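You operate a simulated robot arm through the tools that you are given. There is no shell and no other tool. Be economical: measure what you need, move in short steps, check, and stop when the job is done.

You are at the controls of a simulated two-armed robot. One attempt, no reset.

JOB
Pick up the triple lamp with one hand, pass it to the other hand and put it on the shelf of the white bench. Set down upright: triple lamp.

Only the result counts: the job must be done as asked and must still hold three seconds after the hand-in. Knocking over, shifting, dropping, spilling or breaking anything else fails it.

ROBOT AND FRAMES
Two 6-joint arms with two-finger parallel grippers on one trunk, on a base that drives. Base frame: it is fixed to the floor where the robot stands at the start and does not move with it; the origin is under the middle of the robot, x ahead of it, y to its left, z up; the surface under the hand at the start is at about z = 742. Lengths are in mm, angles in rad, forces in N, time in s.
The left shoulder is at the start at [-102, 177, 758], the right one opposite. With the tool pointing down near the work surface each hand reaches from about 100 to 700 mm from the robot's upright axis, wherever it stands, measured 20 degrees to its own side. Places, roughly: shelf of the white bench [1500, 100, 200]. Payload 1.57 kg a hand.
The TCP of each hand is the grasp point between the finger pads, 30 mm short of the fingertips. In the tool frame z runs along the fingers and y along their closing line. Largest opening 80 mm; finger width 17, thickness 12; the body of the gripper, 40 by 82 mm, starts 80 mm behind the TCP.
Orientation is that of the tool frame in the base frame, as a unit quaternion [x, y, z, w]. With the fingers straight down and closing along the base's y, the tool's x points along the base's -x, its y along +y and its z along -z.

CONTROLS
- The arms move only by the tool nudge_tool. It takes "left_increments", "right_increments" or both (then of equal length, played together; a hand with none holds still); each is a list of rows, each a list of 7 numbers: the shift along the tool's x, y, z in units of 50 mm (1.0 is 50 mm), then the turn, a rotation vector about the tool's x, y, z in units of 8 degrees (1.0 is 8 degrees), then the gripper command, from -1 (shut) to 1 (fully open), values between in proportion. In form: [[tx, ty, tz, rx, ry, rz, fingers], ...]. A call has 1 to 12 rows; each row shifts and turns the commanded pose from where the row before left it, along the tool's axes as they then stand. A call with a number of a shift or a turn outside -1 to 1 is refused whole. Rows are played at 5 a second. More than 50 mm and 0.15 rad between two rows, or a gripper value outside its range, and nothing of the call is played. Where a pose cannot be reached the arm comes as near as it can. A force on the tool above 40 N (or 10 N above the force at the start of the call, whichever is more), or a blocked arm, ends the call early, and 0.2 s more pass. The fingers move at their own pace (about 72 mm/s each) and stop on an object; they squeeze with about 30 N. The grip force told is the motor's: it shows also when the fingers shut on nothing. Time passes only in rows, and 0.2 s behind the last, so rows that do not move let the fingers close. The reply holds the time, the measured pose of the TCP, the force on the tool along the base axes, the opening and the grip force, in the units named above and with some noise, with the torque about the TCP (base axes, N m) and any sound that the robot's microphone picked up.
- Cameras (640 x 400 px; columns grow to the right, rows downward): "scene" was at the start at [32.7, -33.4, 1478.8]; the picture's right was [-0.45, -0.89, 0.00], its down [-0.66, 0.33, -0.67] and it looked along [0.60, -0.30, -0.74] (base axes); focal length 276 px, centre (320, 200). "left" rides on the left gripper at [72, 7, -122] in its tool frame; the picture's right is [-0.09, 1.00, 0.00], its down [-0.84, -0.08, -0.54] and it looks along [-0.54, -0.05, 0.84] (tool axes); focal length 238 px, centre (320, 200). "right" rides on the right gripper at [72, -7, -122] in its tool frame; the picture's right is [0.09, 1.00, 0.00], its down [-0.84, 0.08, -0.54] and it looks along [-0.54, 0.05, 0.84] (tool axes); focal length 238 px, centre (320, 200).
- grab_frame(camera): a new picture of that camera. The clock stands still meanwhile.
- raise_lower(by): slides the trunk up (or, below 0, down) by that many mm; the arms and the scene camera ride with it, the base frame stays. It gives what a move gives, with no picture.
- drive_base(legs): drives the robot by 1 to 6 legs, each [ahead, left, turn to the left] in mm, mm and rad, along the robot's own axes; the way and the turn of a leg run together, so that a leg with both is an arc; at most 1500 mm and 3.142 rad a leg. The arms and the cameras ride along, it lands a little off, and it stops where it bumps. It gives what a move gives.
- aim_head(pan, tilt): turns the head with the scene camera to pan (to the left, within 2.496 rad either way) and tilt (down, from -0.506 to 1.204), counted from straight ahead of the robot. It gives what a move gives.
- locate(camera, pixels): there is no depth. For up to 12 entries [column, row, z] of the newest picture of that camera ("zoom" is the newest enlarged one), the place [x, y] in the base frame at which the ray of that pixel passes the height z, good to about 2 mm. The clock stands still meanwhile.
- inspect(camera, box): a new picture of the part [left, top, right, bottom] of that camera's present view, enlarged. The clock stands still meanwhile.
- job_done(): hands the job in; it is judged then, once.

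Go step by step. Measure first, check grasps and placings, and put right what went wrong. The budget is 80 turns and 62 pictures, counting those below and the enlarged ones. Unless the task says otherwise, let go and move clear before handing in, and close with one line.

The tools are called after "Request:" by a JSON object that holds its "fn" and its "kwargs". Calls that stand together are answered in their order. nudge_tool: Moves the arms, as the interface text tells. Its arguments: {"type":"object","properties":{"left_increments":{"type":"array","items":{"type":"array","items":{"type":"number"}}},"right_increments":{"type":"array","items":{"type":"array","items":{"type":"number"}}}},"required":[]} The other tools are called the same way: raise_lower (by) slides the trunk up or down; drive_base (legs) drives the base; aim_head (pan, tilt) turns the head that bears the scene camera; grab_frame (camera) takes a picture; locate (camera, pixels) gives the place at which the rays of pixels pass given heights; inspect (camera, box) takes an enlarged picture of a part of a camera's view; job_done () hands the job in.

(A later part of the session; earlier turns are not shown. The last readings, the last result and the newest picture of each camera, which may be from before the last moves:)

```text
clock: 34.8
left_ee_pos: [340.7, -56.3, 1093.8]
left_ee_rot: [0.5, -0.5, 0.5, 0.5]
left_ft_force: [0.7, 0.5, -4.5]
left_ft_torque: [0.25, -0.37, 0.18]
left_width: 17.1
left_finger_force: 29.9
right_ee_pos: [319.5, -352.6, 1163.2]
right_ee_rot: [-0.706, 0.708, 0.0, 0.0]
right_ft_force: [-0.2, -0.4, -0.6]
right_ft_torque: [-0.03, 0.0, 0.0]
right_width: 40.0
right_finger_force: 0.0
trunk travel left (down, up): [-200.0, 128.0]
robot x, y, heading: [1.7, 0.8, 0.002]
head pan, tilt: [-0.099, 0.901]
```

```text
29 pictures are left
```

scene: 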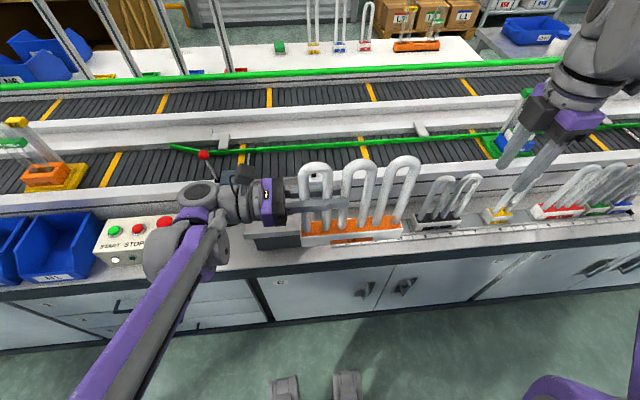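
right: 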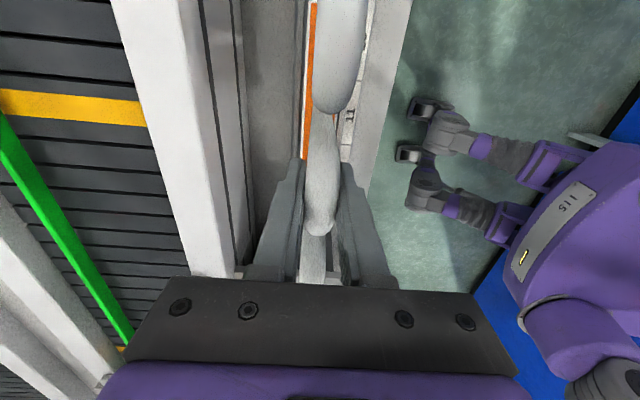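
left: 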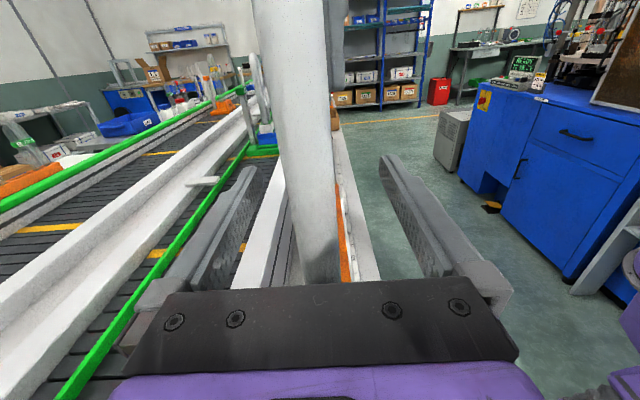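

The lamp is firmly held (about 5 N) and both hands are within the robot's footprint. I'll back off a little and drive right along the aisle past the counter's end.

Request:
{"fn": "drive_base", "kwargs": {"legs": [[-130, 0, 0], [0, -1500, 0], [0, -1500, 0], [0, -200, 0]]}}

Request:
{"fn": "aim_head", "kwargs": {"pan": 0.0, "tilt": 0.35}}

Request:
{"fn": "grab_frame", "kwargs": {"camera": "scene"}}

```text
clock: 64.0
left_ee_pos: [265.8, -3261.6, 1094.7]
left_ee_rot: [0.509, -0.491, 0.509, 0.491]
left_ft_force: [0.2, 0.4, -4.6]
left_ft_torque: [0.28, 0.41, -0.19]
left_width: 17.4
left_finger_force: 30.5
right_ee_pos: [254.0, -3558.5, 1162.0]
right_ee_rot: [0.72, -0.694, -0.001, 0.0]
right_ft_force: [0.8, 0.4, -0.2]
right_ft_torque: [0.0, 0.01, -0.03]
right_width: 40.0
right_finger_force: 0.0
trunk travel left (down, up): [-200.0, 128.0]
robot x, y, heading: [-76.8, -3215.7, 0.033]
head pan, tilt: [-0.099, 0.901]
```

```text
clock: 65.0
left_ee_pos: [265.2, -3261.6, 1094.6]
left_ee_rot: [0.509, -0.49, 0.51, 0.49]
left_ft_force: [2.1, -0.7, -5.2]
left_ft_torque: [0.21, -0.37, 0.18]
left_width: 17.4
left_finger_force: 30.1
right_ee_pos: [254.7, -3558.5, 1162.8]
right_ee_rot: [0.721, -0.693, -0.001, 0.0]
right_ft_force: [0.3, -0.6, 1.3]
right_ft_torque: [-0.01, -0.04, -0.03]
right_width: 40.1
right_finger_force: 0.0
trunk travel left (down, up): [-200.0, 128.0]
robot x, y, heading: [-75.4, -3215.9, 0.037]
head pan, tilt: [0.0, 0.351]
```

```text
28 pictures are left
```

scene: 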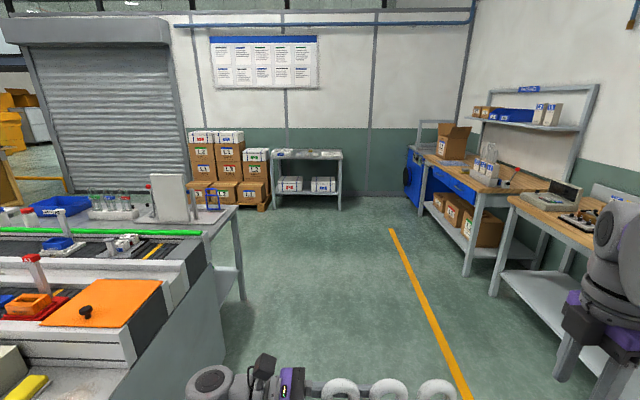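

A wide corridor is open ahead. I'll locate its limits on the floor.

Request:
{"fn": "locate", "kwargs": {"camera": "scene", "pixels": [[244, 300, 0], [215, 270, 0], [265, 211, 0], [338, 209, 0], [470, 275, 0], [492, 297, 0], [408, 200, 0], [240, 207, 780], [222, 355, 0], [170, 200, 0]]}}

```text
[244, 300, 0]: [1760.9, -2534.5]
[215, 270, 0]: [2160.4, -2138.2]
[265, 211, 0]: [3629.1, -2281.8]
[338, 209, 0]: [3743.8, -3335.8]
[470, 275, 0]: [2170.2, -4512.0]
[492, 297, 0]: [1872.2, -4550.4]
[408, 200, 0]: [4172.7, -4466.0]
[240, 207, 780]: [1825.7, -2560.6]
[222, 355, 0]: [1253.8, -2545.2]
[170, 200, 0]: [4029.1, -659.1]
```

The corridor between the table (x≤1830) and the boxes (x≥3630) is free. I'll drive ahead to x≈2650 and turn to face +y.

Request:
{"fn": "drive_base", "kwargs": {"legs": [[1400, -50, 0], [1330, -40, 0], [0, 0, 1.535]]}}

Request:
{"fn": "grab_frame", "kwargs": {"camera": "scene"}}

```text
clock: 82.0
left_ee_pos: [2703.3, -2918.3, 1094.5]
left_ee_rot: [0.707, 0.003, 0.707, -0.003]
left_ft_force: [0.2, -1.1, -5.6]
left_ft_torque: [-0.29, 0.2, -0.14]
left_width: 17.1
left_finger_force: 30.1
right_ee_pos: [2998.5, -2937.7, 1162.6]
right_ee_rot: [1.0, 0.003, 0.0, 0.0]
right_ft_force: [-0.4, -0.1, 0.2]
right_ft_torque: [-0.03, -0.01, 0.0]
right_width: 39.7
right_finger_force: 0.1
trunk travel left (down, up): [-200.0, 128.0]
robot x, y, heading: [2648.7, -3260.7, 1.581]
head pan, tilt: [0.0, 0.351]
```

```text
27 pictures are left
```

scene: 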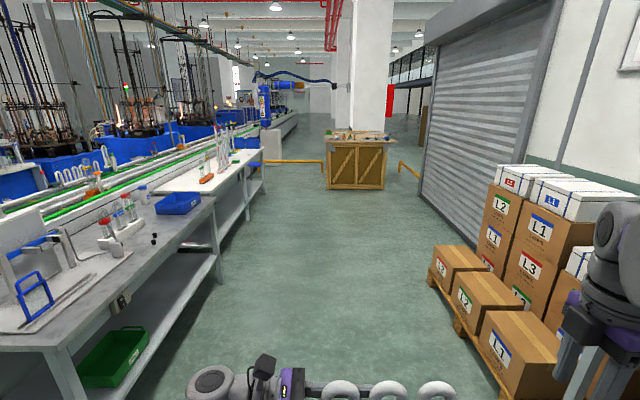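

The white bench with its open lower shelf is at left, reachable from this aisle. I'll locate the aisle limits and the bench.

Request:
{"fn": "locate", "kwargs": {"camera": "scene", "pixels": [[219, 283, 0], [147, 398, 0], [265, 193, 0], [505, 395, 0], [430, 283, 0], [325, 190, 0], [262, 160, 742], [202, 190, 742], [216, 232, 200], [262, 185, 200]]}}

Request:
{"fn": "inspect", "kwargs": {"camera": "scene", "box": [140, 120, 300, 240]}}

```text
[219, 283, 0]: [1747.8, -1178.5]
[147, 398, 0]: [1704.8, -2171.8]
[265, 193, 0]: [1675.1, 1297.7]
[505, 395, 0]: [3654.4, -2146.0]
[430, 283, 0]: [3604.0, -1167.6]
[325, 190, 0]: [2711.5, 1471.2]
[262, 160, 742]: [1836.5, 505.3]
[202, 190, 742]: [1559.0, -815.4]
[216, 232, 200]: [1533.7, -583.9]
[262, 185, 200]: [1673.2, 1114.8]
```

```text
3.33 times, centred on (220, 180) of scene
```

zoom: 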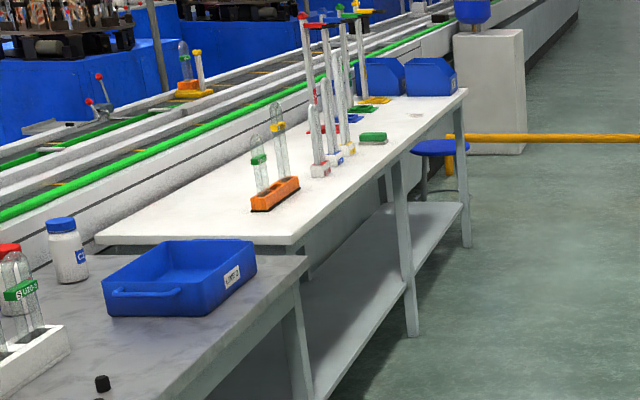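

The shelf front runs between legs at zoom (300,380), (412,335) and (468,247). I'll locate these.

Request:
{"fn": "locate", "kwargs": {"camera": "zoom", "pixels": [[412, 337, 0], [468, 247, 0], [410, 290, 200], [463, 205, 200], [320, 398, 200], [300, 245, 742], [467, 92, 742], [403, 155, 742], [98, 238, 742], [388, 205, 200]]}}

```text
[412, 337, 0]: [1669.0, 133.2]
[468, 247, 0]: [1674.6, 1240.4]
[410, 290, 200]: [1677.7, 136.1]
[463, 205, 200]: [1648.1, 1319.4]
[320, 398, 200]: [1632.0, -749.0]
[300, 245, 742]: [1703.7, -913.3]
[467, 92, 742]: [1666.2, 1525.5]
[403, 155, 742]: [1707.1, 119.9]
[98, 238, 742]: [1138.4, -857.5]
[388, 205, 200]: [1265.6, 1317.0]
```

The bench front edge is x≈1690, y from about -850 to 1300, with a middle leg at y≈135. I'll place at y≈-150, drive up the aisle and turn to face it from a distance.

Request:
{"fn": "drive_base", "kwargs": {"legs": [[1500, 0, 0], [1500, 0, 0], [230, 0, 0], [0, 0, 1.56]]}}

Request:
{"fn": "aim_head", "kwargs": {"pan": 0.0, "tilt": 0.75}}

Request:
{"fn": "grab_frame", "kwargs": {"camera": "scene"}}

```text
clock: 101.6
left_ee_pos: [2363.8, 39.1, 1094.1]
left_ee_rot: [0.512, 0.488, 0.512, -0.488]
left_ft_force: [-0.9, -0.4, -5.0]
left_ft_torque: [-0.23, 0.41, 0.17]
left_width: 17.0
left_finger_force: 30.3
right_ee_pos: [2397.6, 335.3, 1163.2]
right_ee_rot: [0.723, 0.691, 0.0, 0.0]
right_ft_force: [-0.1, -0.6, -0.3]
right_ft_torque: [-0.01, -0.02, 0.02]
right_width: 40.1
right_finger_force: 0.1
trunk travel left (down, up): [-200.0, 128.0]
robot x, y, heading: [2701.8, -31.3, 3.096]
head pan, tilt: [0.0, 0.351]
```

```text
clock: 102.5
left_ee_pos: [2363.9, 40.0, 1094.5]
left_ee_rot: [0.511, 0.488, 0.512, -0.488]
left_ft_force: [-1.1, 0.2, -5.8]
left_ft_torque: [-0.23, 0.27, 0.12]
left_width: 17.6
left_finger_force: 30.1
right_ee_pos: [2397.3, 334.2, 1162.4]
right_ee_rot: [0.722, 0.692, 0.0, 0.001]
right_ft_force: [0.5, 0.2, 0.6]
right_ft_torque: [0.05, -0.02, 0.0]
right_width: 40.0
right_finger_force: 0.0
trunk travel left (down, up): [-200.0, 128.0]
robot x, y, heading: [2702.3, -34.2, 3.095]
head pan, tilt: [0.0, 0.75]
```

```text
25 pictures are left
```

scene: 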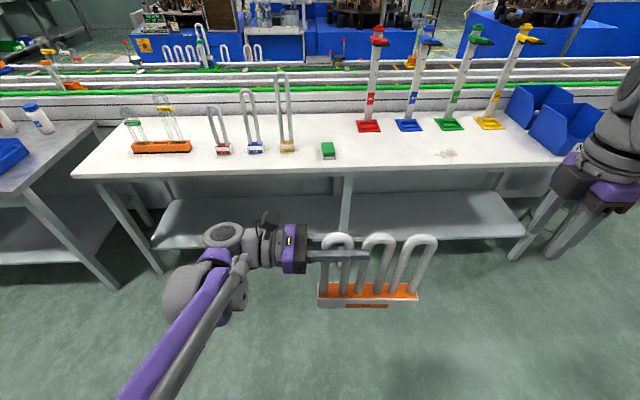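

I'm facing the bench and the shelf looks empty. I'll locate its edges at z=200.

Request:
{"fn": "locate", "kwargs": {"camera": "scene", "pixels": [[153, 245, 200], [525, 236, 200], [344, 238, 200], [172, 198, 200], [300, 196, 200], [163, 272, 0], [515, 260, 0], [75, 175, 742], [565, 160, 742], [320, 168, 742]]}}

Request:
{"fn": "inspect", "kwargs": {"camera": "scene", "box": [130, 160, 360, 300]}}

```text
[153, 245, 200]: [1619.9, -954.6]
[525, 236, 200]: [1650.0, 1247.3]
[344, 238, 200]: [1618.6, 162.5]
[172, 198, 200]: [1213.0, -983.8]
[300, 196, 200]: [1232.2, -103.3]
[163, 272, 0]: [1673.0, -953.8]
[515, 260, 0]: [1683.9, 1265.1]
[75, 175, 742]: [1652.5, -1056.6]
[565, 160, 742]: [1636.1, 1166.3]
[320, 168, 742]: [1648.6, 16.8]
```

```text
2.78 times, centred on (245, 230) of scene
```

zoom: 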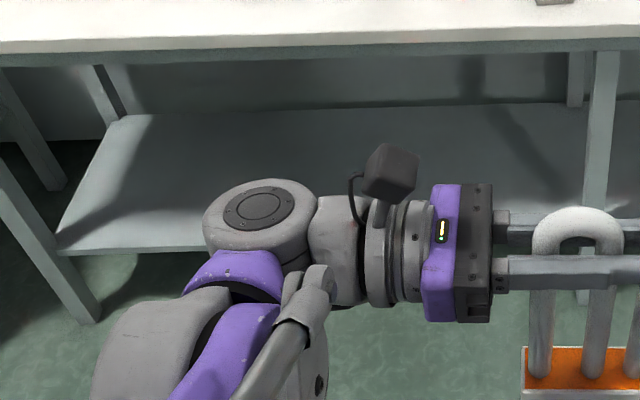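

The shelf spans x≈1230–1640, with the middle leg at y≈160. Now I'll swing the left hand to point straight ahead, so the lamp can go in lengthwise.

Request:
{"fn": "nudge_tool", "kwargs": {"left_increments": [[0, -0.5, -0.4, 0, 0, 0, -1], [0, -0.55, -0.4, 0, 0, 0, -1], [0, -0.55, -0.4, 0, 0, 0, -1], [0, -0.55, -0.4, 0, 0, 0, -1], [0, -0.55, -0.4, 0, 0, 0, -1], [0, -0.5, -0.4, 0, 0, 0, -1], [0, 0, 0, 0, 0, 0, -1]]}}

Request:
{"fn": "nudge_tool", "kwargs": {"left_increments": [[0, 0, 0, 0.9375, 0, 0, -1], [0, 0, 0, 0.9375, 0, 0, -1], [0, 0, 0, 0.9375, 0, 0, -1], [0, 0, 0, 0.9375, 0, 0, -1], [0, 0, 0, 0.9375, 0, 0, -1], [0, 0, 0, 0.9375, 0, 0, -1], [0, 0, 0, 0.9375, 0, 0, -1], [0, 0, 0, 0.9375, 0, 0, -1], [0, 0, 0, 0.9375, 0, 0, -1], [0, 0, 0, 0.9375, 0, 0, -1], [0, 0, 0, 0.9375, 0, 0, -1], [0, 0, 0, 0.9375, 0, 0, -1]]}}

Request:
{"fn": "grab_frame", "kwargs": {"camera": "scene"}}

```text
clock: 104.1
left_ee_pos: [2198.1, -71.9, 1093.5]
left_ee_rot: [0.511, 0.488, 0.512, -0.489]
left_ft_force: [0.9, 0.5, -5.5]
left_ft_torque: [-0.24, -0.28, -0.11]
left_width: 17.5
left_finger_force: 29.7
right_ee_pos: [2398.9, 335.1, 1164.2]
right_ee_rot: [0.722, 0.692, 0.0, 0.0]
right_ft_force: [-1.0, -0.5, 1.1]
right_ft_torque: [0.01, 0.02, 0.01]
right_width: 39.9
right_finger_force: 0.1
trunk travel left (down, up): [-200.0, 128.0]
robot x, y, heading: [2701.7, -31.9, 3.095]
head pan, tilt: [0.0, 0.75]
```

```text
clock: 106.7
left_ee_pos: [2194.5, -89.0, 1093.7]
left_ee_rot: [0.089, 0.703, 0.088, -0.7]
left_ft_force: [-0.2, -1.3, -5.2]
left_ft_torque: [-0.43, -0.14, 0.15]
left_width: 17.3
left_finger_force: 30.6
left hand out of reach, approached as far as the arm can: row 11, 12
right_ee_pos: [2398.2, 334.6, 1163.9]
right_ee_rot: [0.722, 0.692, 0.001, 0.0]
right_ft_force: [0.4, -0.2, -0.7]
right_ft_torque: [-0.01, 0.02, -0.01]
right_width: 40.1
right_finger_force: 0.1
trunk travel left (down, up): [-200.0, 128.0]
robot x, y, heading: [2701.5, -33.4, 3.092]
head pan, tilt: [0.0, 0.75]
```

```text
23 pictures are left
```

scene: 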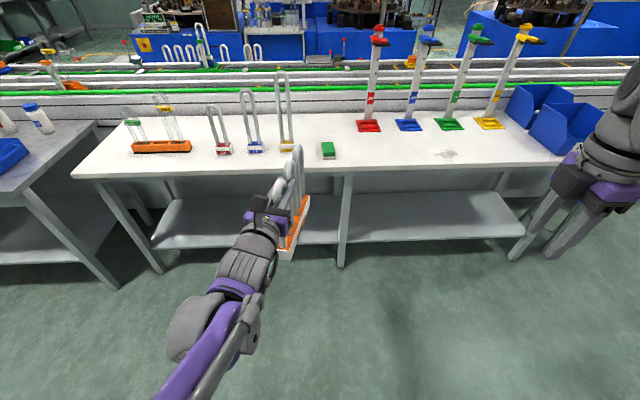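

The hand now points nearly straight ahead (14° of yaw left, lamp upright), which is fine for the shelf. I'll take back the unreachable turn, lower the trunk, and start lowering the hand well in front of the bench.

Request:
{"fn": "nudge_tool", "kwargs": {"left_increments": [[0, 0, 0, -0.9, 0, 0, -1], [0, 0, 0, -0.9, 0, 0, -1], [0, 0, 0, 0, 0, 0, -1]]}}

Request:
{"fn": "raise_lower", "kwargs": {"by": -200}}

Request:
{"fn": "nudge_tool", "kwargs": {"left_increments": [[-0.6, 0, 0, 0, 0, 0, -1], [-0.7, 0, 0, 0, 0, 0, -1], [-0.7, 0, 0, 0, 0, 0, -1], [-0.7, 0, 0, 0, 0, 0, -1], [-0.7, 0, 0, 0, 0, 0, -1], [-0.7, 0, 0, 0, 0, 0, -1], [-0.7, 0, 0, 0, 0, 0, -1], [-0.7, 0, 0, 0, 0, 0, -1], [0, 0, 0, 0, 0, 0, -1]]}}

Request:
{"fn": "grab_frame", "kwargs": {"camera": "scene"}}

```text
clock: 107.5
left_ee_pos: [2193.5, -89.0, 1097.2]
left_ee_rot: [0.176, 0.685, 0.176, -0.684]
left_ft_force: [0.4, 0.6, -4.8]
left_ft_torque: [0.18, -0.42, -0.15]
left_width: 17.3
left_finger_force: 29.5
left hand out of reach, approached as far as the arm can: row 1
right_ee_pos: [2399.0, 334.9, 1162.5]
right_ee_rot: [0.722, 0.692, 0.0, 0.0]
right_ft_force: [-0.3, -0.1, -1.0]
right_ft_torque: [0.0, 0.02, -0.02]
right_width: 39.9
right_finger_force: 0.2
trunk travel left (down, up): [-200.0, 128.0]
robot x, y, heading: [2703.9, -28.5, 3.1]
head pan, tilt: [0.0, 0.75]
```

```text
clock: 109.6
left_ee_pos: [2193.4, -89.8, 897.6]
left_ee_rot: [0.176, 0.686, 0.175, -0.684]
left_ft_force: [1.0, 0.8, -5.4]
left_ft_torque: [0.17, -0.4, -0.1]
left_width: 17.3
left_finger_force: 30.3
right_ee_pos: [2397.5, 333.8, 962.7]
right_ee_rot: [0.722, 0.692, 0.0, 0.0]
right_ft_force: [0.4, -0.4, 0.3]
right_ft_torque: [0.0, 0.01, -0.03]
right_width: 39.9
right_finger_force: 0.1
trunk travel left (down, up): [0.0, 328.0]
robot x, y, heading: [2704.5, -32.6, 3.098]
head pan, tilt: [0.0, 0.75]
```

```text
clock: 111.6
left_ee_pos: [2195.7, -91.8, 621.7]
left_ee_rot: [0.176, 0.686, 0.176, -0.684]
left_ft_force: [-1.6, -0.8, -3.9]
left_ft_torque: [-0.42, 0.05, 0.19]
left_width: 16.9
left_finger_force: 30.3
right_ee_pos: [2398.9, 334.9, 963.2]
right_ee_rot: [0.722, 0.691, 0.001, 0.0]
right_ft_force: [0.4, 0.3, -0.2]
right_ft_torque: [0.02, 0.03, 0.02]
right_width: 39.9
right_finger_force: 0.0
trunk travel left (down, up): [0.0, 328.0]
robot x, y, heading: [2703.4, -32.3, 3.096]
head pan, tilt: [0.0, 0.75]
```

```text
22 pictures are left
```

scene: 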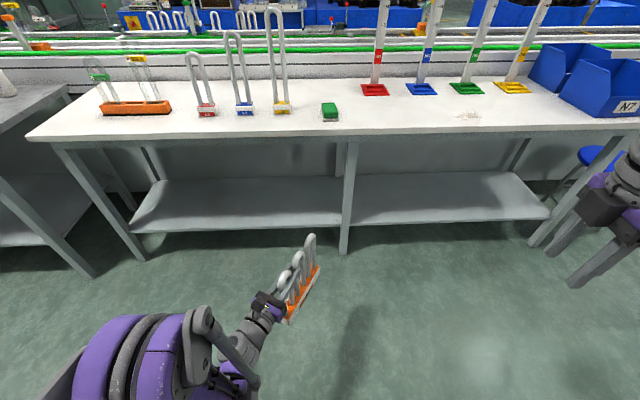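

The lamp is upright and clear. I'll lower further to about z=380 and turn out some of the yaw.

Request:
{"fn": "nudge_tool", "kwargs": {"left_increments": [[-0.7, 0, 0, 0.4, 0, 0, -1], [-0.7, 0, 0, 0.4, 0, 0, -1], [-0.7, 0, 0, 0.4, 0, 0, -1], [-0.7, 0, 0, 0.4, 0, 0, -1], [-0.7, 0, 0, 0.4, 0, 0, -1], [-0.7, 0, 0, 0.4, 0, 0, -1], [-0.6, 0, 0, 0.4, 0, 0, -1], [0, 0, 0, 0.4, 0, 0, -1], [0, 0, 0, 0, 0, 0, -1]]}}

Request:
{"fn": "grab_frame", "kwargs": {"camera": "scene"}}

```text
clock: 113.6
left_ee_pos: [2103.5, -132.0, 435.3]
left_ee_rot: [0.057, 0.708, 0.057, -0.702]
left_ft_force: [1.2, 1.5, -4.9]
left_ft_torque: [0.31, -0.26, -0.15]
left_width: 17.3
left_finger_force: 30.3
left hand out of reach, approached as far as the arm can: row 1, 2, 3, 4, 5, 6, 7, 8
right_ee_pos: [2398.1, 334.8, 962.9]
right_ee_rot: [0.723, 0.691, 0.0, 0.0]
right_ft_force: [0.0, 0.4, -0.4]
right_ft_torque: [-0.04, 0.02, -0.03]
right_width: 40.1
right_finger_force: 0.0
trunk travel left (down, up): [0.0, 328.0]
robot x, y, heading: [2703.4, -32.7, 3.095]
head pan, tilt: [0.0, 0.75]
```

```text
21 pictures are left
```

scene: 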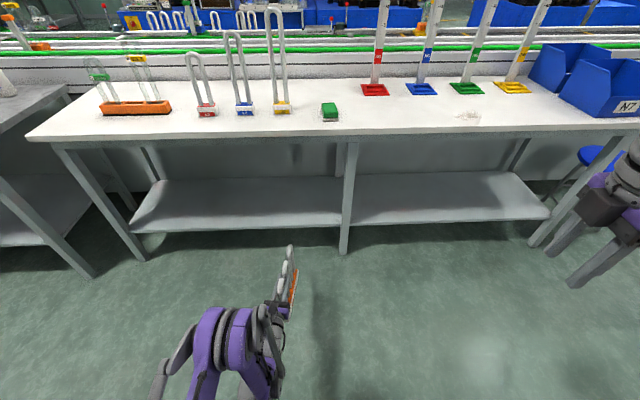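

The arm can't fold that close at this height and slid outward to 600 mm ahead. I'll command the hand farther forward, where the wrist should have room.

Request:
{"fn": "nudge_tool", "kwargs": {"left_increments": [[0, 0, 0.8, 0, 0, 0, -1], [0, 0, 0.8, 0, 0, 0, -1], [0, 0, 0.8, 0, 0, 0, -1], [0, 0, 0.6, 0, 0, 0, -1], [0, 0, 0, 0, 0, 0, -1]]}}

```text
clock: 114.8
left_ee_pos: [1954.9, -110.1, 432.7]
left_ee_rot: [0.061, 0.708, 0.06, -0.701]
left_ft_force: [0.1, 1.7, -5.7]
left_ft_torque: [0.35, -0.32, -0.16]
left_width: 17.6
left_finger_force: 29.6
right_ee_pos: [2398.1, 334.5, 963.8]
right_ee_rot: [0.723, 0.691, 0.0, 0.001]
right_ft_force: [-0.6, 0.5, 0.2]
right_ft_torque: [0.03, -0.03, 0.0]
right_width: 40.1
right_finger_force: 0.0
trunk travel left (down, up): [0.0, 328.0]
robot x, y, heading: [2700.3, -31.3, 3.094]
head pan, tilt: [0.0, 0.75]
```

It now reaches 745 mm ahead at z=433 with no limit. I'll lower to about z=375 and check.

Request:
{"fn": "nudge_tool", "kwargs": {"left_increments": [[-0.4, 0, 0, 0, 0, 0, -1], [-0.4, 0, 0, 0, 0, 0, -1], [-0.35, 0, 0, 0, 0, 0, -1], [0, 0, 0, 0, 0, 0, -1]]}}

Request:
{"fn": "grab_frame", "kwargs": {"camera": "left"}}

Request:
{"fn": "grab_frame", "kwargs": {"camera": "scene"}}

```text
clock: 115.8
left_ee_pos: [1958.2, -109.5, 374.7]
left_ee_rot: [0.06, 0.707, 0.06, -0.702]
left_ft_force: [-0.4, -2.0, -4.4]
left_ft_torque: [-0.41, -0.11, 0.14]
left_width: 17.4
left_finger_force: 29.9
right_ee_pos: [2397.6, 333.9, 962.4]
right_ee_rot: [0.722, 0.692, 0.001, 0.0]
right_ft_force: [-0.1, 0.2, -0.4]
right_ft_torque: [0.02, -0.04, -0.01]
right_width: 39.7
right_finger_force: 0.1
trunk travel left (down, up): [0.0, 328.0]
robot x, y, heading: [2701.1, -31.7, 3.098]
head pan, tilt: [0.0, 0.75]
```

```text
20 pictures are left
```

left: 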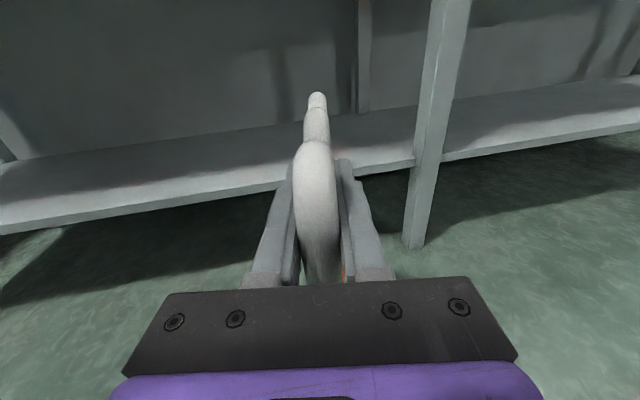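

```text
19 pictures are left
```

scene: 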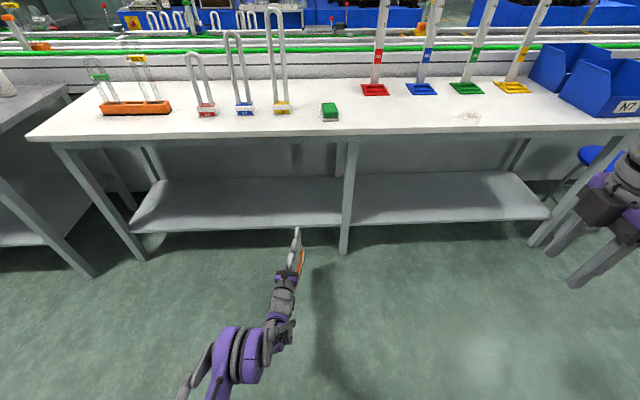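

The lamp is upright over the floor, aimed left of the middle leg. I'll triangulate the shelf surface height from the front edge next to the leg, seen at scene (343,226) and left (414,163).

Request:
{"fn": "locate", "kwargs": {"camera": "left", "pixels": [[414, 161, 180], [414, 161, 200], [414, 161, 220], [414, 167, 200], [284, 181, 200]]}}

Request:
{"fn": "inspect", "kwargs": {"camera": "scene", "box": [260, 160, 380, 260]}}

```text
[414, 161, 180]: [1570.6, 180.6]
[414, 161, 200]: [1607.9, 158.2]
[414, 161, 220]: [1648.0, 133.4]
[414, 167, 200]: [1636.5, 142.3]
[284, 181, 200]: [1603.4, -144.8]
```

```text
4.00 times, centred on (320, 210) of scene
```

zoom: 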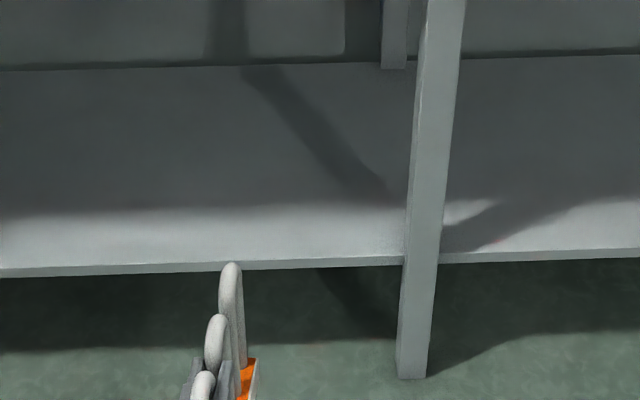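

Request:
{"fn": "locate", "kwargs": {"camera": "zoom", "pixels": [[404, 256, 180], [404, 256, 200], [404, 256, 220], [404, 264, 200], [404, 264, 180], [398, 378, 0], [428, 376, 0], [200, 66, 200]]}}

Request:
{"fn": "inspect", "kwargs": {"camera": "left", "box": [380, 120, 460, 200]}}

```text
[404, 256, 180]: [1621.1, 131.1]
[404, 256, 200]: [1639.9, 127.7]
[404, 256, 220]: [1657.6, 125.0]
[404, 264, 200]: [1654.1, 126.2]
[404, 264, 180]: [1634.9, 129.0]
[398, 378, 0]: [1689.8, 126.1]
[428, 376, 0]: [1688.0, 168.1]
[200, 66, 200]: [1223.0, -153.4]
```

```text
5.00 times, centred on (420, 160) of left
```

zoom: 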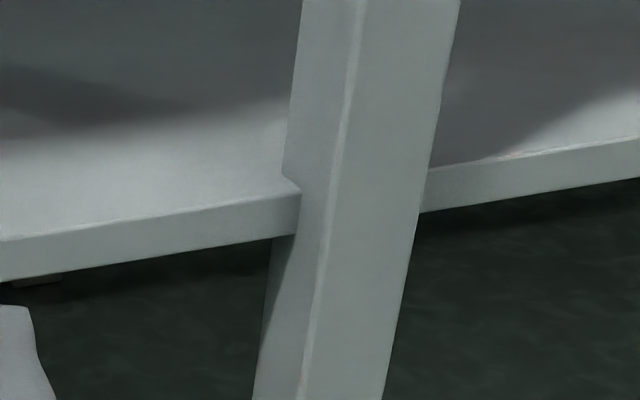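

The two views put the shelf surface around z≈200–240, so I'll raise the lamp 45 mm for clearance, then drive in 400 mm and find the surface by contact.

Request:
{"fn": "nudge_tool", "kwargs": {"left_increments": [[0.45, 0, 0, 0, 0, 0, -1], [0.45, 0, 0, 0, 0, 0, -1], [0, 0, 0, 0, 0, 0, -1]]}}

Request:
{"fn": "drive_base", "kwargs": {"legs": [[250, 0, 0.03]]}}

Request:
{"fn": "grab_frame", "kwargs": {"camera": "left"}}

Request:
{"fn": "grab_frame", "kwargs": {"camera": "scene"}}

```text
clock: 116.6
left_ee_pos: [1955.2, -108.8, 421.8]
left_ee_rot: [0.061, 0.707, 0.06, -0.702]
left_ft_force: [-0.7, -1.0, -5.6]
left_ft_torque: [-0.32, -0.16, 0.11]
left_width: 17.5
left_finger_force: 30.2
right_ee_pos: [2396.5, 335.2, 961.8]
right_ee_rot: [0.723, 0.691, 0.0, 0.001]
right_ft_force: [-0.6, 0.0, -1.1]
right_ft_torque: [0.01, -0.01, -0.01]
right_width: 39.9
right_finger_force: 0.0
trunk travel left (down, up): [0.0, 328.0]
robot x, y, heading: [2699.0, -35.2, 3.099]
head pan, tilt: [0.0, 0.75]
```

```text
clock: 118.3
left_ee_pos: [1744.4, -118.0, 422.8]
left_ee_rot: [0.052, 0.706, 0.054, -0.704]
left_ft_force: [6.0, 1.0, -0.4]
left_ft_torque: [0.11, -0.6, -0.09]
left_width: 17.9
left_finger_force: 29.9
right_ee_pos: [2173.1, 335.0, 962.6]
right_ee_rot: [0.714, 0.7, 0.0, 0.0]
right_ft_force: [-1.0, -0.6, -0.1]
right_ft_torque: [-0.01, 0.04, 0.0]
right_width: 40.1
right_finger_force: 0.0
trunk travel left (down, up): [0.0, 328.0]
robot x, y, heading: [2484.8, -22.4, 3.12]
head pan, tilt: [0.0, 0.75]
stopped in leg 1: the force on the tool passed its limit at 138 N (the readings are from after the stop); the commanded pose is now the measured one
```

```text
16 pictures are left
```

left: 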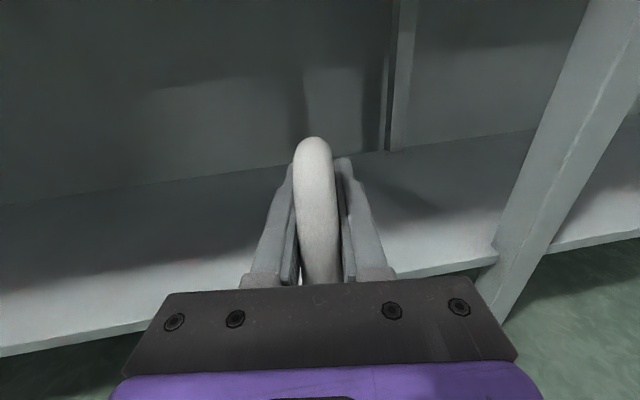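

```text
15 pictures are left
```

scene: 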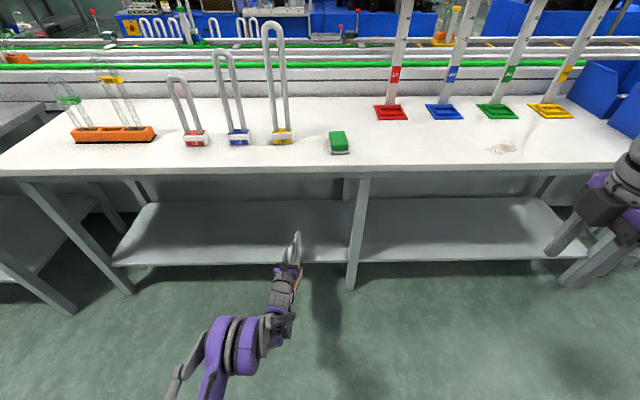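

The drive stopped on contact with the nose of the lamp near x≈1600. I'll look closely before moving.

Request:
{"fn": "inspect", "kwargs": {"camera": "scene", "box": [240, 210, 360, 310]}}

Request:
{"fn": "inspect", "kwargs": {"camera": "left", "box": [220, 110, 430, 300]}}

```text
4.00 times, centred on (300, 260) of scene
```

zoom: 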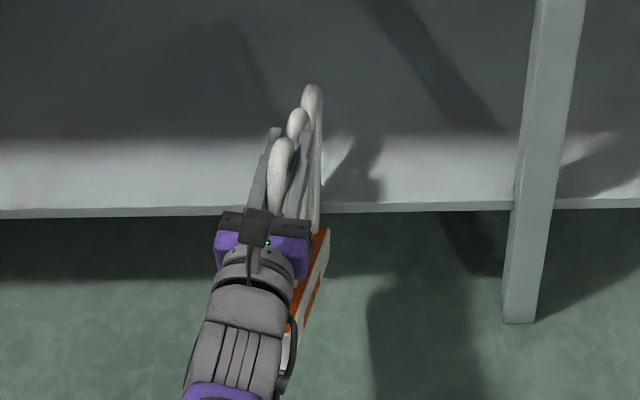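

```text
2.11 times, centred on (325, 205) of left
```

zoom: 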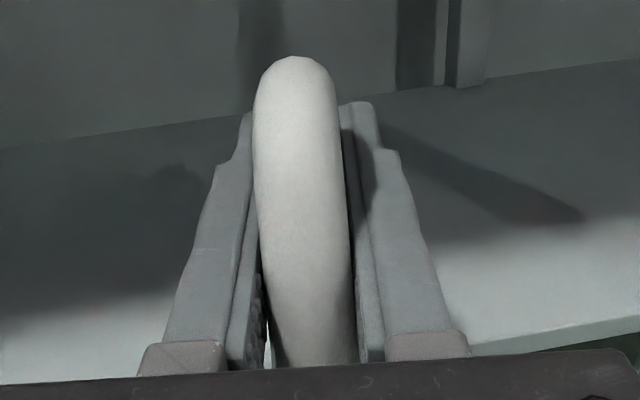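

The lamp's base nose appears to butt against the shelf's front edge. I'll compute the lamp's tilt from its U tops and base corners.

Request:
{"fn": "inspect", "kwargs": {"camera": "scene", "box": [260, 220, 340, 290]}}

Request:
{"fn": "locate", "kwargs": {"camera": "scene", "pixels": [[290.5, 246, 420], [290.5, 246, 520], [294.5, 238, 420], [294.5, 238, 520], [298, 232, 420], [298, 232, 520], [302, 268, 250], [302, 268, 350], [294, 296, 250], [294, 296, 350], [300, 265, 200], [300, 265, 300]]}}

```text
5.71 times, centred on (300, 255) of scene
```

zoom: 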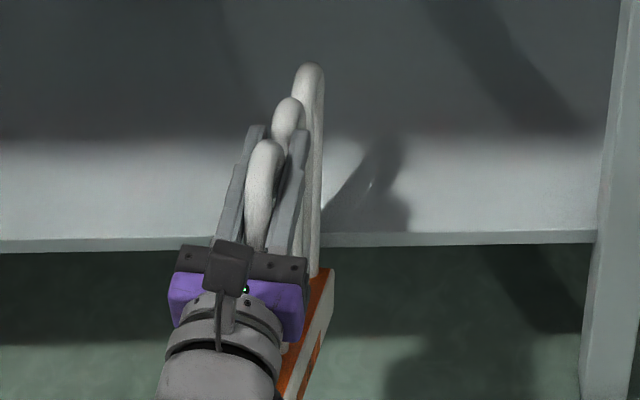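

```text
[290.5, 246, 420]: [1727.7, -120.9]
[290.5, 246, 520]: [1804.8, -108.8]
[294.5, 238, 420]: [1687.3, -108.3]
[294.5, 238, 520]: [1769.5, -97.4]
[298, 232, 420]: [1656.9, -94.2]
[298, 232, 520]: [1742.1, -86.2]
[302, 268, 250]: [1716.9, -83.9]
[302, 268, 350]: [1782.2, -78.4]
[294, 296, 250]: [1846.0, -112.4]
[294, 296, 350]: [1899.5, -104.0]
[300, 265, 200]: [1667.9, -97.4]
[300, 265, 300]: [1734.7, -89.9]
```

The lamp has drooped about 30° nose-down in the grip, so its base nose (≈180 mm below the TCP) hit the shelf edge. Everything on the bench still stands. I'll back off and re-measure.

Request:
{"fn": "drive_base", "kwargs": {"legs": [[-230, 0, 0]]}}

Request:
{"fn": "grab_frame", "kwargs": {"camera": "left"}}

Request:
{"fn": "aim_head", "kwargs": {"pan": 0.15, "tilt": 0.8}}

Request:
{"fn": "inspect", "kwargs": {"camera": "scene", "box": [240, 150, 400, 300]}}

```text
clock: 120.0
left_ee_pos: [1973.1, -119.8, 422.5]
left_ee_rot: [0.053, 0.706, 0.055, -0.704]
left_ft_force: [0.7, -0.5, -4.8]
left_ft_torque: [0.03, 0.1, -0.01]
left_width: 17.8
left_finger_force: 29.7
right_ee_pos: [2405.9, 331.0, 962.5]
right_ee_rot: [0.716, 0.698, 0.0, 0.0]
right_ft_force: [-0.4, -0.3, 0.4]
right_ft_torque: [0.0, 0.02, 0.04]
right_width: 39.8
right_finger_force: 0.0
trunk travel left (down, up): [0.0, 328.0]
robot x, y, heading: [2713.9, -29.8, 3.121]
head pan, tilt: [0.0, 0.75]
```

```text
11 pictures are left
```

left: 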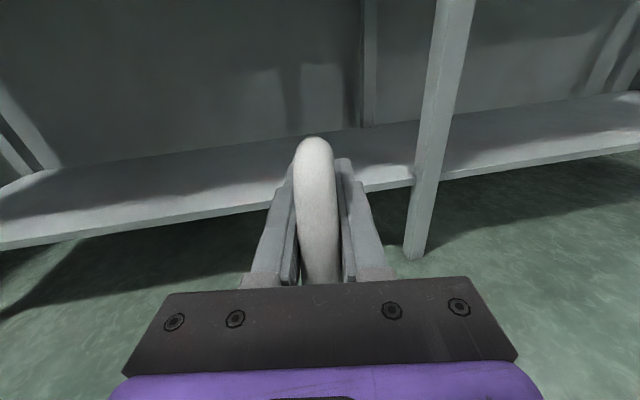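

```text
clock: 120.7
left_ee_pos: [1974.2, -120.5, 423.0]
left_ee_rot: [0.054, 0.707, 0.057, -0.703]
left_ft_force: [-0.6, -0.5, -4.6]
left_ft_torque: [0.03, 0.09, -0.01]
left_width: 17.9
left_finger_force: 30.0
right_ee_pos: [2405.2, 330.3, 962.5]
right_ee_rot: [0.717, 0.697, 0.0, 0.001]
right_ft_force: [0.4, -0.1, 0.4]
right_ft_torque: [0.0, 0.03, 0.0]
right_width: 40.2
right_finger_force: 0.0
trunk travel left (down, up): [0.0, 328.0]
robot x, y, heading: [2718.3, -30.6, 3.121]
head pan, tilt: [0.15, 0.799]
```

```text
2.67 times, centred on (320, 225) of scene
```

zoom: 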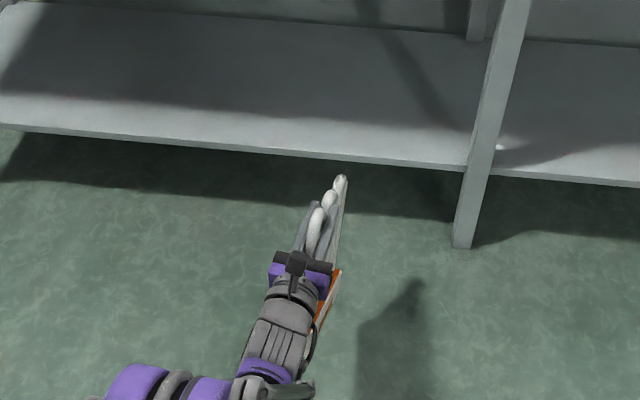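

The right wrist camera should see the lamp from its side, so I'll use it to measure the pitch.

Request:
{"fn": "inspect", "kwargs": {"camera": "right", "box": [110, 140, 290, 290]}}

```text
2.67 times, centred on (200, 215) of right
```

zoom: 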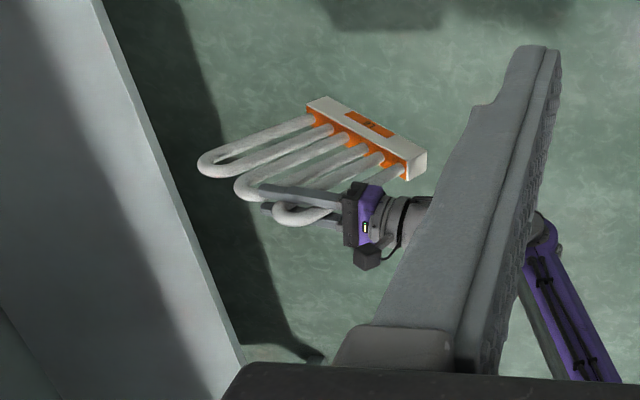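

The side view shows the lamp rotated nose-down in the fingers. I'll compute the points.

Request:
{"fn": "locate", "kwargs": {"camera": "zoom", "pixels": [[308, 104, 200], [308, 104, 300], [428, 153, 300], [428, 153, 400], [204, 165, 300], [204, 165, 450], [240, 193, 350], [240, 193, 500], [277, 218, 400], [277, 218, 520], [345, 215, 423], [410, 182, 350]]}}

```text
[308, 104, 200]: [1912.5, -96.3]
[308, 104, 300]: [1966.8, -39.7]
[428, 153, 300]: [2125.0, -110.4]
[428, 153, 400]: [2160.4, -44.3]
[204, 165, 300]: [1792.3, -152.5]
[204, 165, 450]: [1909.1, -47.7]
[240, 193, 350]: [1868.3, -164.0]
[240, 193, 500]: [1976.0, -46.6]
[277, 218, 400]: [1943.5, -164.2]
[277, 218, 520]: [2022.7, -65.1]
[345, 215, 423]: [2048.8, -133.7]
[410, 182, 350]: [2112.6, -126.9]
```

The side view gives a nose-down pitch of ~31°, with the grip now near the top of the near U (TCP ≈190 mm above the base, 53 mm behind centre). I'll raise the hand and pitch it up slowly so the lamp comes level.

Request:
{"fn": "nudge_tool", "kwargs": {"left_increments": [[0.3, 0, 0, 0, 0, 0, -1], [0.4, 0, 0, 0, 0, 0, -1], [0.4, 0, 0, 0, 0, 0, -1], [0.4, 0, 0, 0, 0, 0, -1], [0, 0, 0, 0, 0.4, 0, -1], [0, 0, 0, 0, 0.4, 0, -1], [0, 0, 0, 0, 0.4, 0, -1], [0, 0, 0, 0, 0.4, 0, -1], [0, 0, 0, 0, 0, 0, -1]]}}

Request:
{"fn": "inspect", "kwargs": {"camera": "right", "box": [110, 140, 290, 290]}}

```text
clock: 122.7
left_ee_pos: [1971.2, -148.1, 498.5]
left_ee_rot: [-0.054, -0.623, -0.067, 0.777]
left_ft_force: [0.1, -0.5, -4.7]
left_ft_torque: [-0.01, -0.08, 0.03]
left_width: 17.7
left_finger_force: 29.8
left hand out of reach, approached as far as the arm can: row 6, 7, 8
right_ee_pos: [2405.4, 330.4, 963.2]
right_ee_rot: [0.716, 0.698, 0.0, 0.0]
right_ft_force: [0.0, -0.9, -1.6]
right_ft_torque: [0.0, 0.01, 0.0]
right_width: 39.7
right_finger_force: 0.0
trunk travel left (down, up): [0.0, 328.0]
robot x, y, heading: [2714.1, -31.4, 3.114]
head pan, tilt: [0.15, 0.799]
```

```text
2.67 times, centred on (200, 215) of right
```

zoom: 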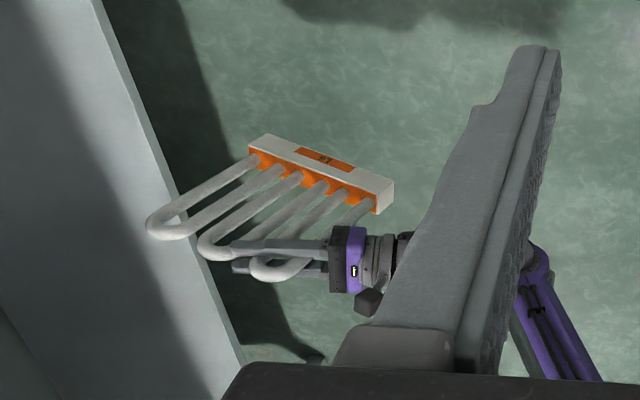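

No slip: the lamp followed the hand up by ~13° and about 18° remain, but the wrist hit its limit. I'll extend a bit and try more pitch.

Request:
{"fn": "nudge_tool", "kwargs": {"left_increments": [[-0.1, 0, 0.5, 0, 0, 0, -1], [-0.1, 0, 0.5, 0, 0, 0, -1], [0, 0, 0, 0, 0.4, 0, -1], [0, 0, 0, 0, 0.4, 0, -1], [0, 0, 0, 0, 0.4, 0, -1], [0, 0, 0, 0, 0.4, 0, -1], [0, 0, 0, 0, 0.4, 0, -1], [0, 0, 0, 0, 0, 0, -1]]}}

```text
clock: 124.5
left_ee_pos: [1932.6, -204.1, 512.9]
left_ee_rot: [-0.052, -0.512, -0.075, 0.854]
left_ft_force: [-0.2, 0.8, -4.7]
left_ft_torque: [-0.05, -0.27, 0.0]
left_width: 17.8
left_finger_force: 29.7
left hand out of reach, approached as far as the arm can: row 1, 2, 3, 4, 5, 6, 7
right_ee_pos: [2405.6, 330.4, 964.5]
right_ee_rot: [0.716, 0.698, 0.0, 0.0]
right_ft_force: [-0.4, -0.6, 0.5]
right_ft_torque: [-0.01, 0.02, -0.03]
right_width: 40.2
right_finger_force: 0.1
trunk travel left (down, up): [0.0, 328.0]
robot x, y, heading: [2716.2, -29.6, 3.117]
head pan, tilt: [0.15, 0.799]
```

The hand is now 28° pitched up and level in roll; only its position drifted. I'll check the lamp from the side.

Request:
{"fn": "inspect", "kwargs": {"camera": "right", "box": [90, 160, 270, 310]}}

```text
2.67 times, centred on (180, 235) of right
```

zoom: 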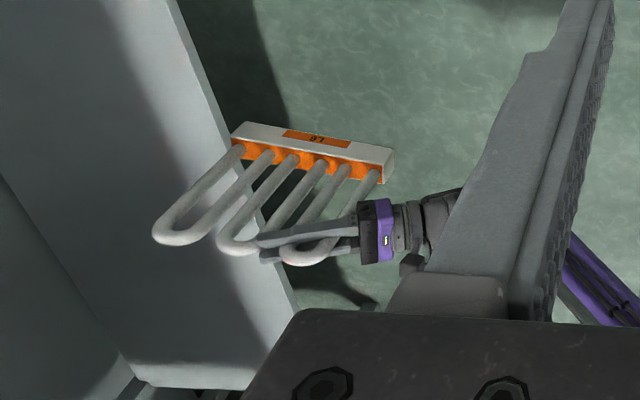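

Computing the tops again for the pitch.

Request:
{"fn": "locate", "kwargs": {"camera": "zoom", "pixels": [[157, 230, 480], [157, 230, 560], [219, 243, 480], [219, 243, 560], [282, 256, 480], [282, 256, 560], [245, 122, 300], [245, 122, 380], [394, 150, 300], [394, 150, 380]]}}

```text
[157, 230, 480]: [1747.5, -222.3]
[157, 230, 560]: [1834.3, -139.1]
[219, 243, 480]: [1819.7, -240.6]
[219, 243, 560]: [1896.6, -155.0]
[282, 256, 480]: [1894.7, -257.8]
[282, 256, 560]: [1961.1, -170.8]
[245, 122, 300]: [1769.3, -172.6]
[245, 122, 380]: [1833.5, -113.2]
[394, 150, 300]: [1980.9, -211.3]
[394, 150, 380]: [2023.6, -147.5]
```

The lamp is level now: base corners at z≈320 front and rear, tops within 2.4°. It clears the shelf by about 80 mm. I'll drive in 360 mm.

Request:
{"fn": "drive_base", "kwargs": {"legs": [[180, 0, 0], [180, 0, 0]]}}

Request:
{"fn": "grab_frame", "kwargs": {"camera": "scene"}}

```text
clock: 127.2
left_ee_pos: [1572.7, -191.1, 512.5]
left_ee_rot: [-0.053, -0.512, -0.077, 0.854]
left_ft_force: [-0.5, 0.4, -5.6]
left_ft_torque: [-0.04, -0.21, 0.02]
left_width: 17.8
left_finger_force: 30.1
right_ee_pos: [2048.6, 342.8, 961.9]
right_ee_rot: [0.717, 0.697, 0.0, 0.0]
right_ft_force: [1.3, -0.2, -0.5]
right_ft_torque: [-0.02, -0.01, -0.01]
right_width: 40.1
right_finger_force: 0.0
trunk travel left (down, up): [0.0, 328.0]
robot x, y, heading: [2356.0, -19.3, 3.112]
head pan, tilt: [0.15, 0.799]
```

```text
6 pictures are left
```

scene: 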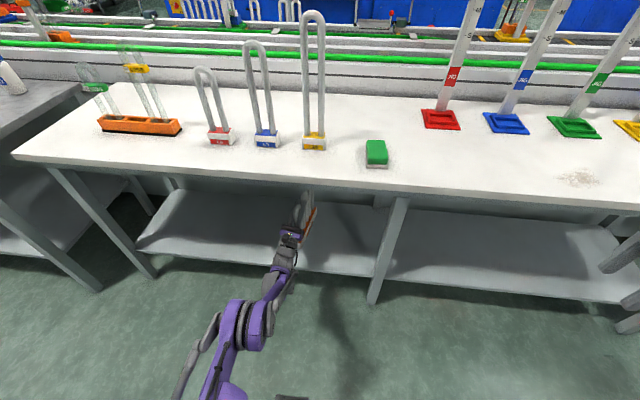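

The lamp is over the shelf. I'll drive 25 mm deeper for margin, then start lowering straight down (in tool axes) and watch the reach.

Request:
{"fn": "drive_base", "kwargs": {"legs": [[25, 0, 0]]}}

Request:
{"fn": "nudge_tool", "kwargs": {"left_increments": [[-0.176, 0, -0.094, 0, 0, 0, -1], [-0.176, 0, -0.094, 0, 0, 0, -1], [-0.176, 0, -0.094, 0, 0, 0, -1], [-0.176, 0, -0.094, 0, 0, 0, -1], [0, 0, 0, 0, 0, 0, -1]]}}

```text
clock: 128.0
left_ee_pos: [1549.5, -189.4, 511.7]
left_ee_rot: [-0.053, -0.513, -0.078, 0.853]
left_ft_force: [-0.4, 0.4, -5.2]
left_ft_torque: [-0.04, -0.27, 0.0]
left_width: 17.6
left_finger_force: 30.0
right_ee_pos: [2023.3, 344.0, 962.8]
right_ee_rot: [0.718, 0.696, 0.0, 0.0]
right_ft_force: [-1.0, 0.9, -0.1]
right_ft_torque: [0.01, -0.01, -0.01]
right_width: 39.8
right_finger_force: 0.1
trunk travel left (down, up): [0.0, 328.0]
robot x, y, heading: [2332.8, -17.1, 3.11]
head pan, tilt: [0.15, 0.799]
```

```text
clock: 129.2
left_ee_pos: [1567.4, -188.8, 495.7]
left_ee_rot: [-0.052, -0.513, -0.076, 0.854]
left_ft_force: [0.1, -0.7, -5.1]
left_ft_torque: [-0.07, -0.25, -0.04]
left_width: 17.4
left_finger_force: 29.8
left hand out of reach, approached as far as the arm can: row 1, 2, 3, 4
right_ee_pos: [2023.6, 343.9, 962.5]
right_ee_rot: [0.718, 0.696, 0.0, 0.0]
right_ft_force: [0.7, 0.4, 0.1]
right_ft_torque: [-0.01, -0.02, -0.01]
right_width: 40.0
right_finger_force: 0.1
trunk travel left (down, up): [0.0, 328.0]
robot x, y, heading: [2331.5, -17.8, 3.114]
head pan, tilt: [0.15, 0.799]
```

Lowering while pitched this far is limited by the wrist (16 mm down, 18 mm back). I'll give back a little pitch while lowering, so any last few degrees can be levelled by shelf contact.

Request:
{"fn": "nudge_tool", "kwargs": {"left_increments": [[-0.15, 0, -0.08, 0, -0.15, 0, -1], [-0.15, 0, -0.08, 0, -0.15, 0, -1], [-0.15, 0, -0.08, 0, -0.15, 0, -1], [-0.15, 0, -0.08, 0, -0.15, 0, -1], [0, 0, 0, 0, 0, 0, -1]]}}

```text
clock: 130.4
left_ee_pos: [1573.6, -187.1, 470.3]
left_ee_rot: [-0.056, -0.548, -0.074, 0.831]
left_ft_force: [-1.1, -0.1, -4.8]
left_ft_torque: [-0.01, -0.22, -0.01]
left_width: 17.8
left_finger_force: 30.2
left hand out of reach, approached as far as the arm can: row 2, 4
right_ee_pos: [2024.5, 343.0, 963.0]
right_ee_rot: [0.717, 0.697, 0.0, 0.0]
right_ft_force: [0.2, -0.6, 0.1]
right_ft_torque: [-0.02, 0.02, 0.03]
right_width: 39.9
right_finger_force: 0.0
trunk travel left (down, up): [0.0, 328.0]
robot x, y, heading: [2331.2, -21.7, 3.116]
head pan, tilt: [0.15, 0.799]
```

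It follows now (z=470, hand pitch 23°). I'll regain 35 mm of depth with the base and continue lowering in small steps until contact.

Request:
{"fn": "drive_base", "kwargs": {"legs": [[38, 0, 0]]}}

Request:
{"fn": "nudge_tool", "kwargs": {"left_increments": [[-0.1, 0, -0.05, 0, -0.12, 0, -1], [-0.1, 0, -0.05, 0, -0.12, 0, -1], [-0.1, 0, -0.05, 0, -0.12, 0, -1], [-0.1, 0, -0.05, 0, -0.12, 0, -1], [0, 0, 0, 0, 0, 0, -1]]}}

```text
clock: 131.2
left_ee_pos: [1535.8, -187.4, 470.2]
left_ee_rot: [-0.055, -0.548, -0.074, 0.831]
left_ft_force: [-0.1, -0.6, -4.5]
left_ft_torque: [-0.04, -0.16, 0.04]
left_width: 17.9
left_finger_force: 29.9
right_ee_pos: [1983.6, 344.4, 963.5]
right_ee_rot: [0.718, 0.697, -0.001, 0.0]
right_ft_force: [-0.1, 0.9, -0.1]
right_ft_torque: [0.01, -0.01, -0.01]
right_width: 40.0
right_finger_force: 0.1
trunk travel left (down, up): [0.0, 328.0]
robot x, y, heading: [2294.2, -15.6, 3.115]
head pan, tilt: [0.15, 0.799]
```

```text
clock: 132.4
left_ee_pos: [1539.4, -187.7, 451.8]
left_ee_rot: [-0.058, -0.575, -0.073, 0.813]
left_ft_force: [4.1, -2.0, 10.8]
left_ft_torque: [0.25, 0.67, 0.02]
left_width: 17.9
left_finger_force: 29.5
right_ee_pos: [1986.2, 345.3, 964.0]
right_ee_rot: [0.717, 0.697, -0.001, 0.0]
right_ft_force: [-0.2, -0.1, 0.0]
right_ft_torque: [-0.02, 0.01, -0.04]
right_width: 39.9
right_finger_force: 0.0
trunk travel left (down, up): [0.0, 328.0]
robot x, y, heading: [2294.6, -17.6, 3.112]
head pan, tilt: [0.15, 0.799]
```

The force rose to +11 N: the nose touches the shelf at about z≈235, as triangulated. I'll keep pressing gently down and slightly back so the lamp pivots level in the fingers.

Request:
{"fn": "nudge_tool", "kwargs": {"left_increments": [[-0.056, 0, -0.051, 0, 0, 0, -1], [-0.056, 0, -0.051, 0, 0, 0, -1], [-0.056, 0, -0.051, 0, 0, 0, -1], [0, 0, 0, 0, 0, 0, -1]]}}

Request:
{"fn": "inspect", "kwargs": {"camera": "scene", "box": [240, 170, 360, 290]}}

```text
clock: 133.4
left_ee_pos: [1543.5, -187.5, 447.5]
left_ee_rot: [-0.059, -0.578, -0.072, 0.811]
left_ft_force: [-0.5, -0.7, 3.2]
left_ft_torque: [0.16, 0.87, 0.09]
left_width: 17.8
left_finger_force: 29.7
left hand out of reach, approached as far as the arm can: row 1, 3
right_ee_pos: [1986.5, 344.5, 963.7]
right_ee_rot: [0.717, 0.697, 0.0, 0.0]
right_ft_force: [0.1, 0.9, 0.3]
right_ft_torque: [0.02, 0.02, 0.0]
right_width: 40.3
right_finger_force: 0.1
trunk travel left (down, up): [0.0, 328.0]
robot x, y, heading: [2293.5, -19.9, 3.113]
head pan, tilt: [0.15, 0.799]
```

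```text
3.33 times, centred on (300, 230) of scene
```

zoom: 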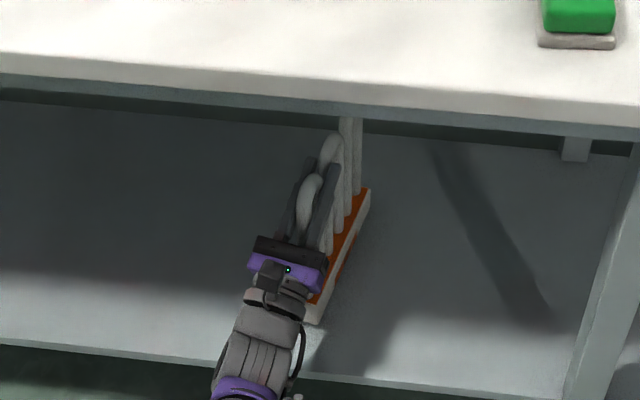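

The lamp stands well inside the shelf with its nose down and tail slightly up. I'll keep lowering, giving back wrist pitch to stay in reach.

Request:
{"fn": "nudge_tool", "kwargs": {"left_increments": [[-0.08, 0, -0.04, 0, -0.1, 0, -1], [-0.08, 0, -0.04, 0, -0.1, 0, -1], [-0.08, 0, -0.04, 0, -0.1, 0, -1], [0, 0, 0, 0, 0, 0, -1]]}}

```text
clock: 134.4
left_ee_pos: [1547.0, -188.9, 435.7]
left_ee_rot: [-0.06, -0.594, -0.071, 0.799]
left_ft_force: [2.1, -0.4, 3.8]
left_ft_torque: [0.32, 0.62, -0.09]
left_width: 17.9
left_finger_force: 30.2
right_ee_pos: [1985.9, 346.0, 963.8]
right_ee_rot: [0.717, 0.697, 0.0, 0.0]
right_ft_force: [-0.8, 0.3, 0.5]
right_ft_torque: [0.01, 0.0, 0.01]
right_width: 40.0
right_finger_force: 0.1
trunk travel left (down, up): [0.0, 328.0]
robot x, y, heading: [2291.4, -19.9, 3.11]
head pan, tilt: [0.15, 0.799]
```

It is slipping level under a steady small force. Continuing down.

Request:
{"fn": "nudge_tool", "kwargs": {"left_increments": [[-0.08, 0, -0.03, 0, -0.1, 0, -1], [-0.08, 0, -0.03, 0, -0.1, 0, -1], [0, 0, 0, 0, 0, 0, -1]]}}

```text
clock: 135.2
left_ee_pos: [1548.2, -189.3, 428.7]
left_ee_rot: [-0.06, -0.604, -0.069, 0.792]
left_ft_force: [-7.1, 1.4, 16.3]
left_ft_torque: [0.36, -0.03, -0.01]
left_width: 18.0
left_finger_force: 30.0
right_ee_pos: [1985.9, 344.7, 964.2]
right_ee_rot: [0.718, 0.696, -0.001, -0.001]
right_ft_force: [-0.1, -0.5, 0.3]
right_ft_torque: [0.0, 0.04, 0.03]
right_width: 39.8
right_finger_force: 0.0
trunk travel left (down, up): [0.0, 328.0]
robot x, y, heading: [2291.5, -18.1, 3.113]
head pan, tilt: [0.15, 0.799]
```

The force rose to 16 N and the torque about the long direction vanished, which suggests the base is flat. I'll check.

Request:
{"fn": "inspect", "kwargs": {"camera": "scene", "box": [260, 190, 340, 280]}}

Request:
{"fn": "locate", "kwargs": {"camera": "zoom", "pixels": [[320, 200, 235]]}}

```text
4.44 times, centred on (300, 235) of scene
```

zoom: 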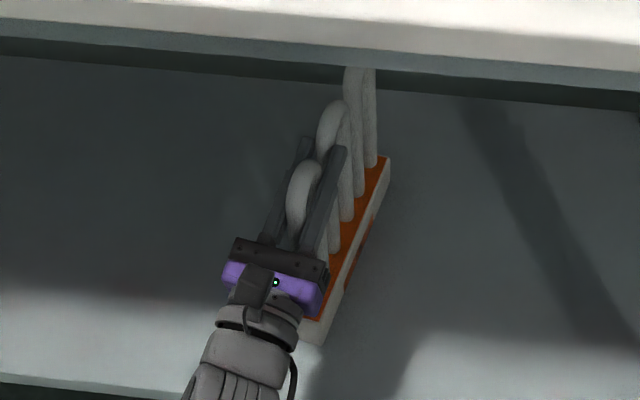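

```text
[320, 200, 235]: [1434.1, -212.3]
```

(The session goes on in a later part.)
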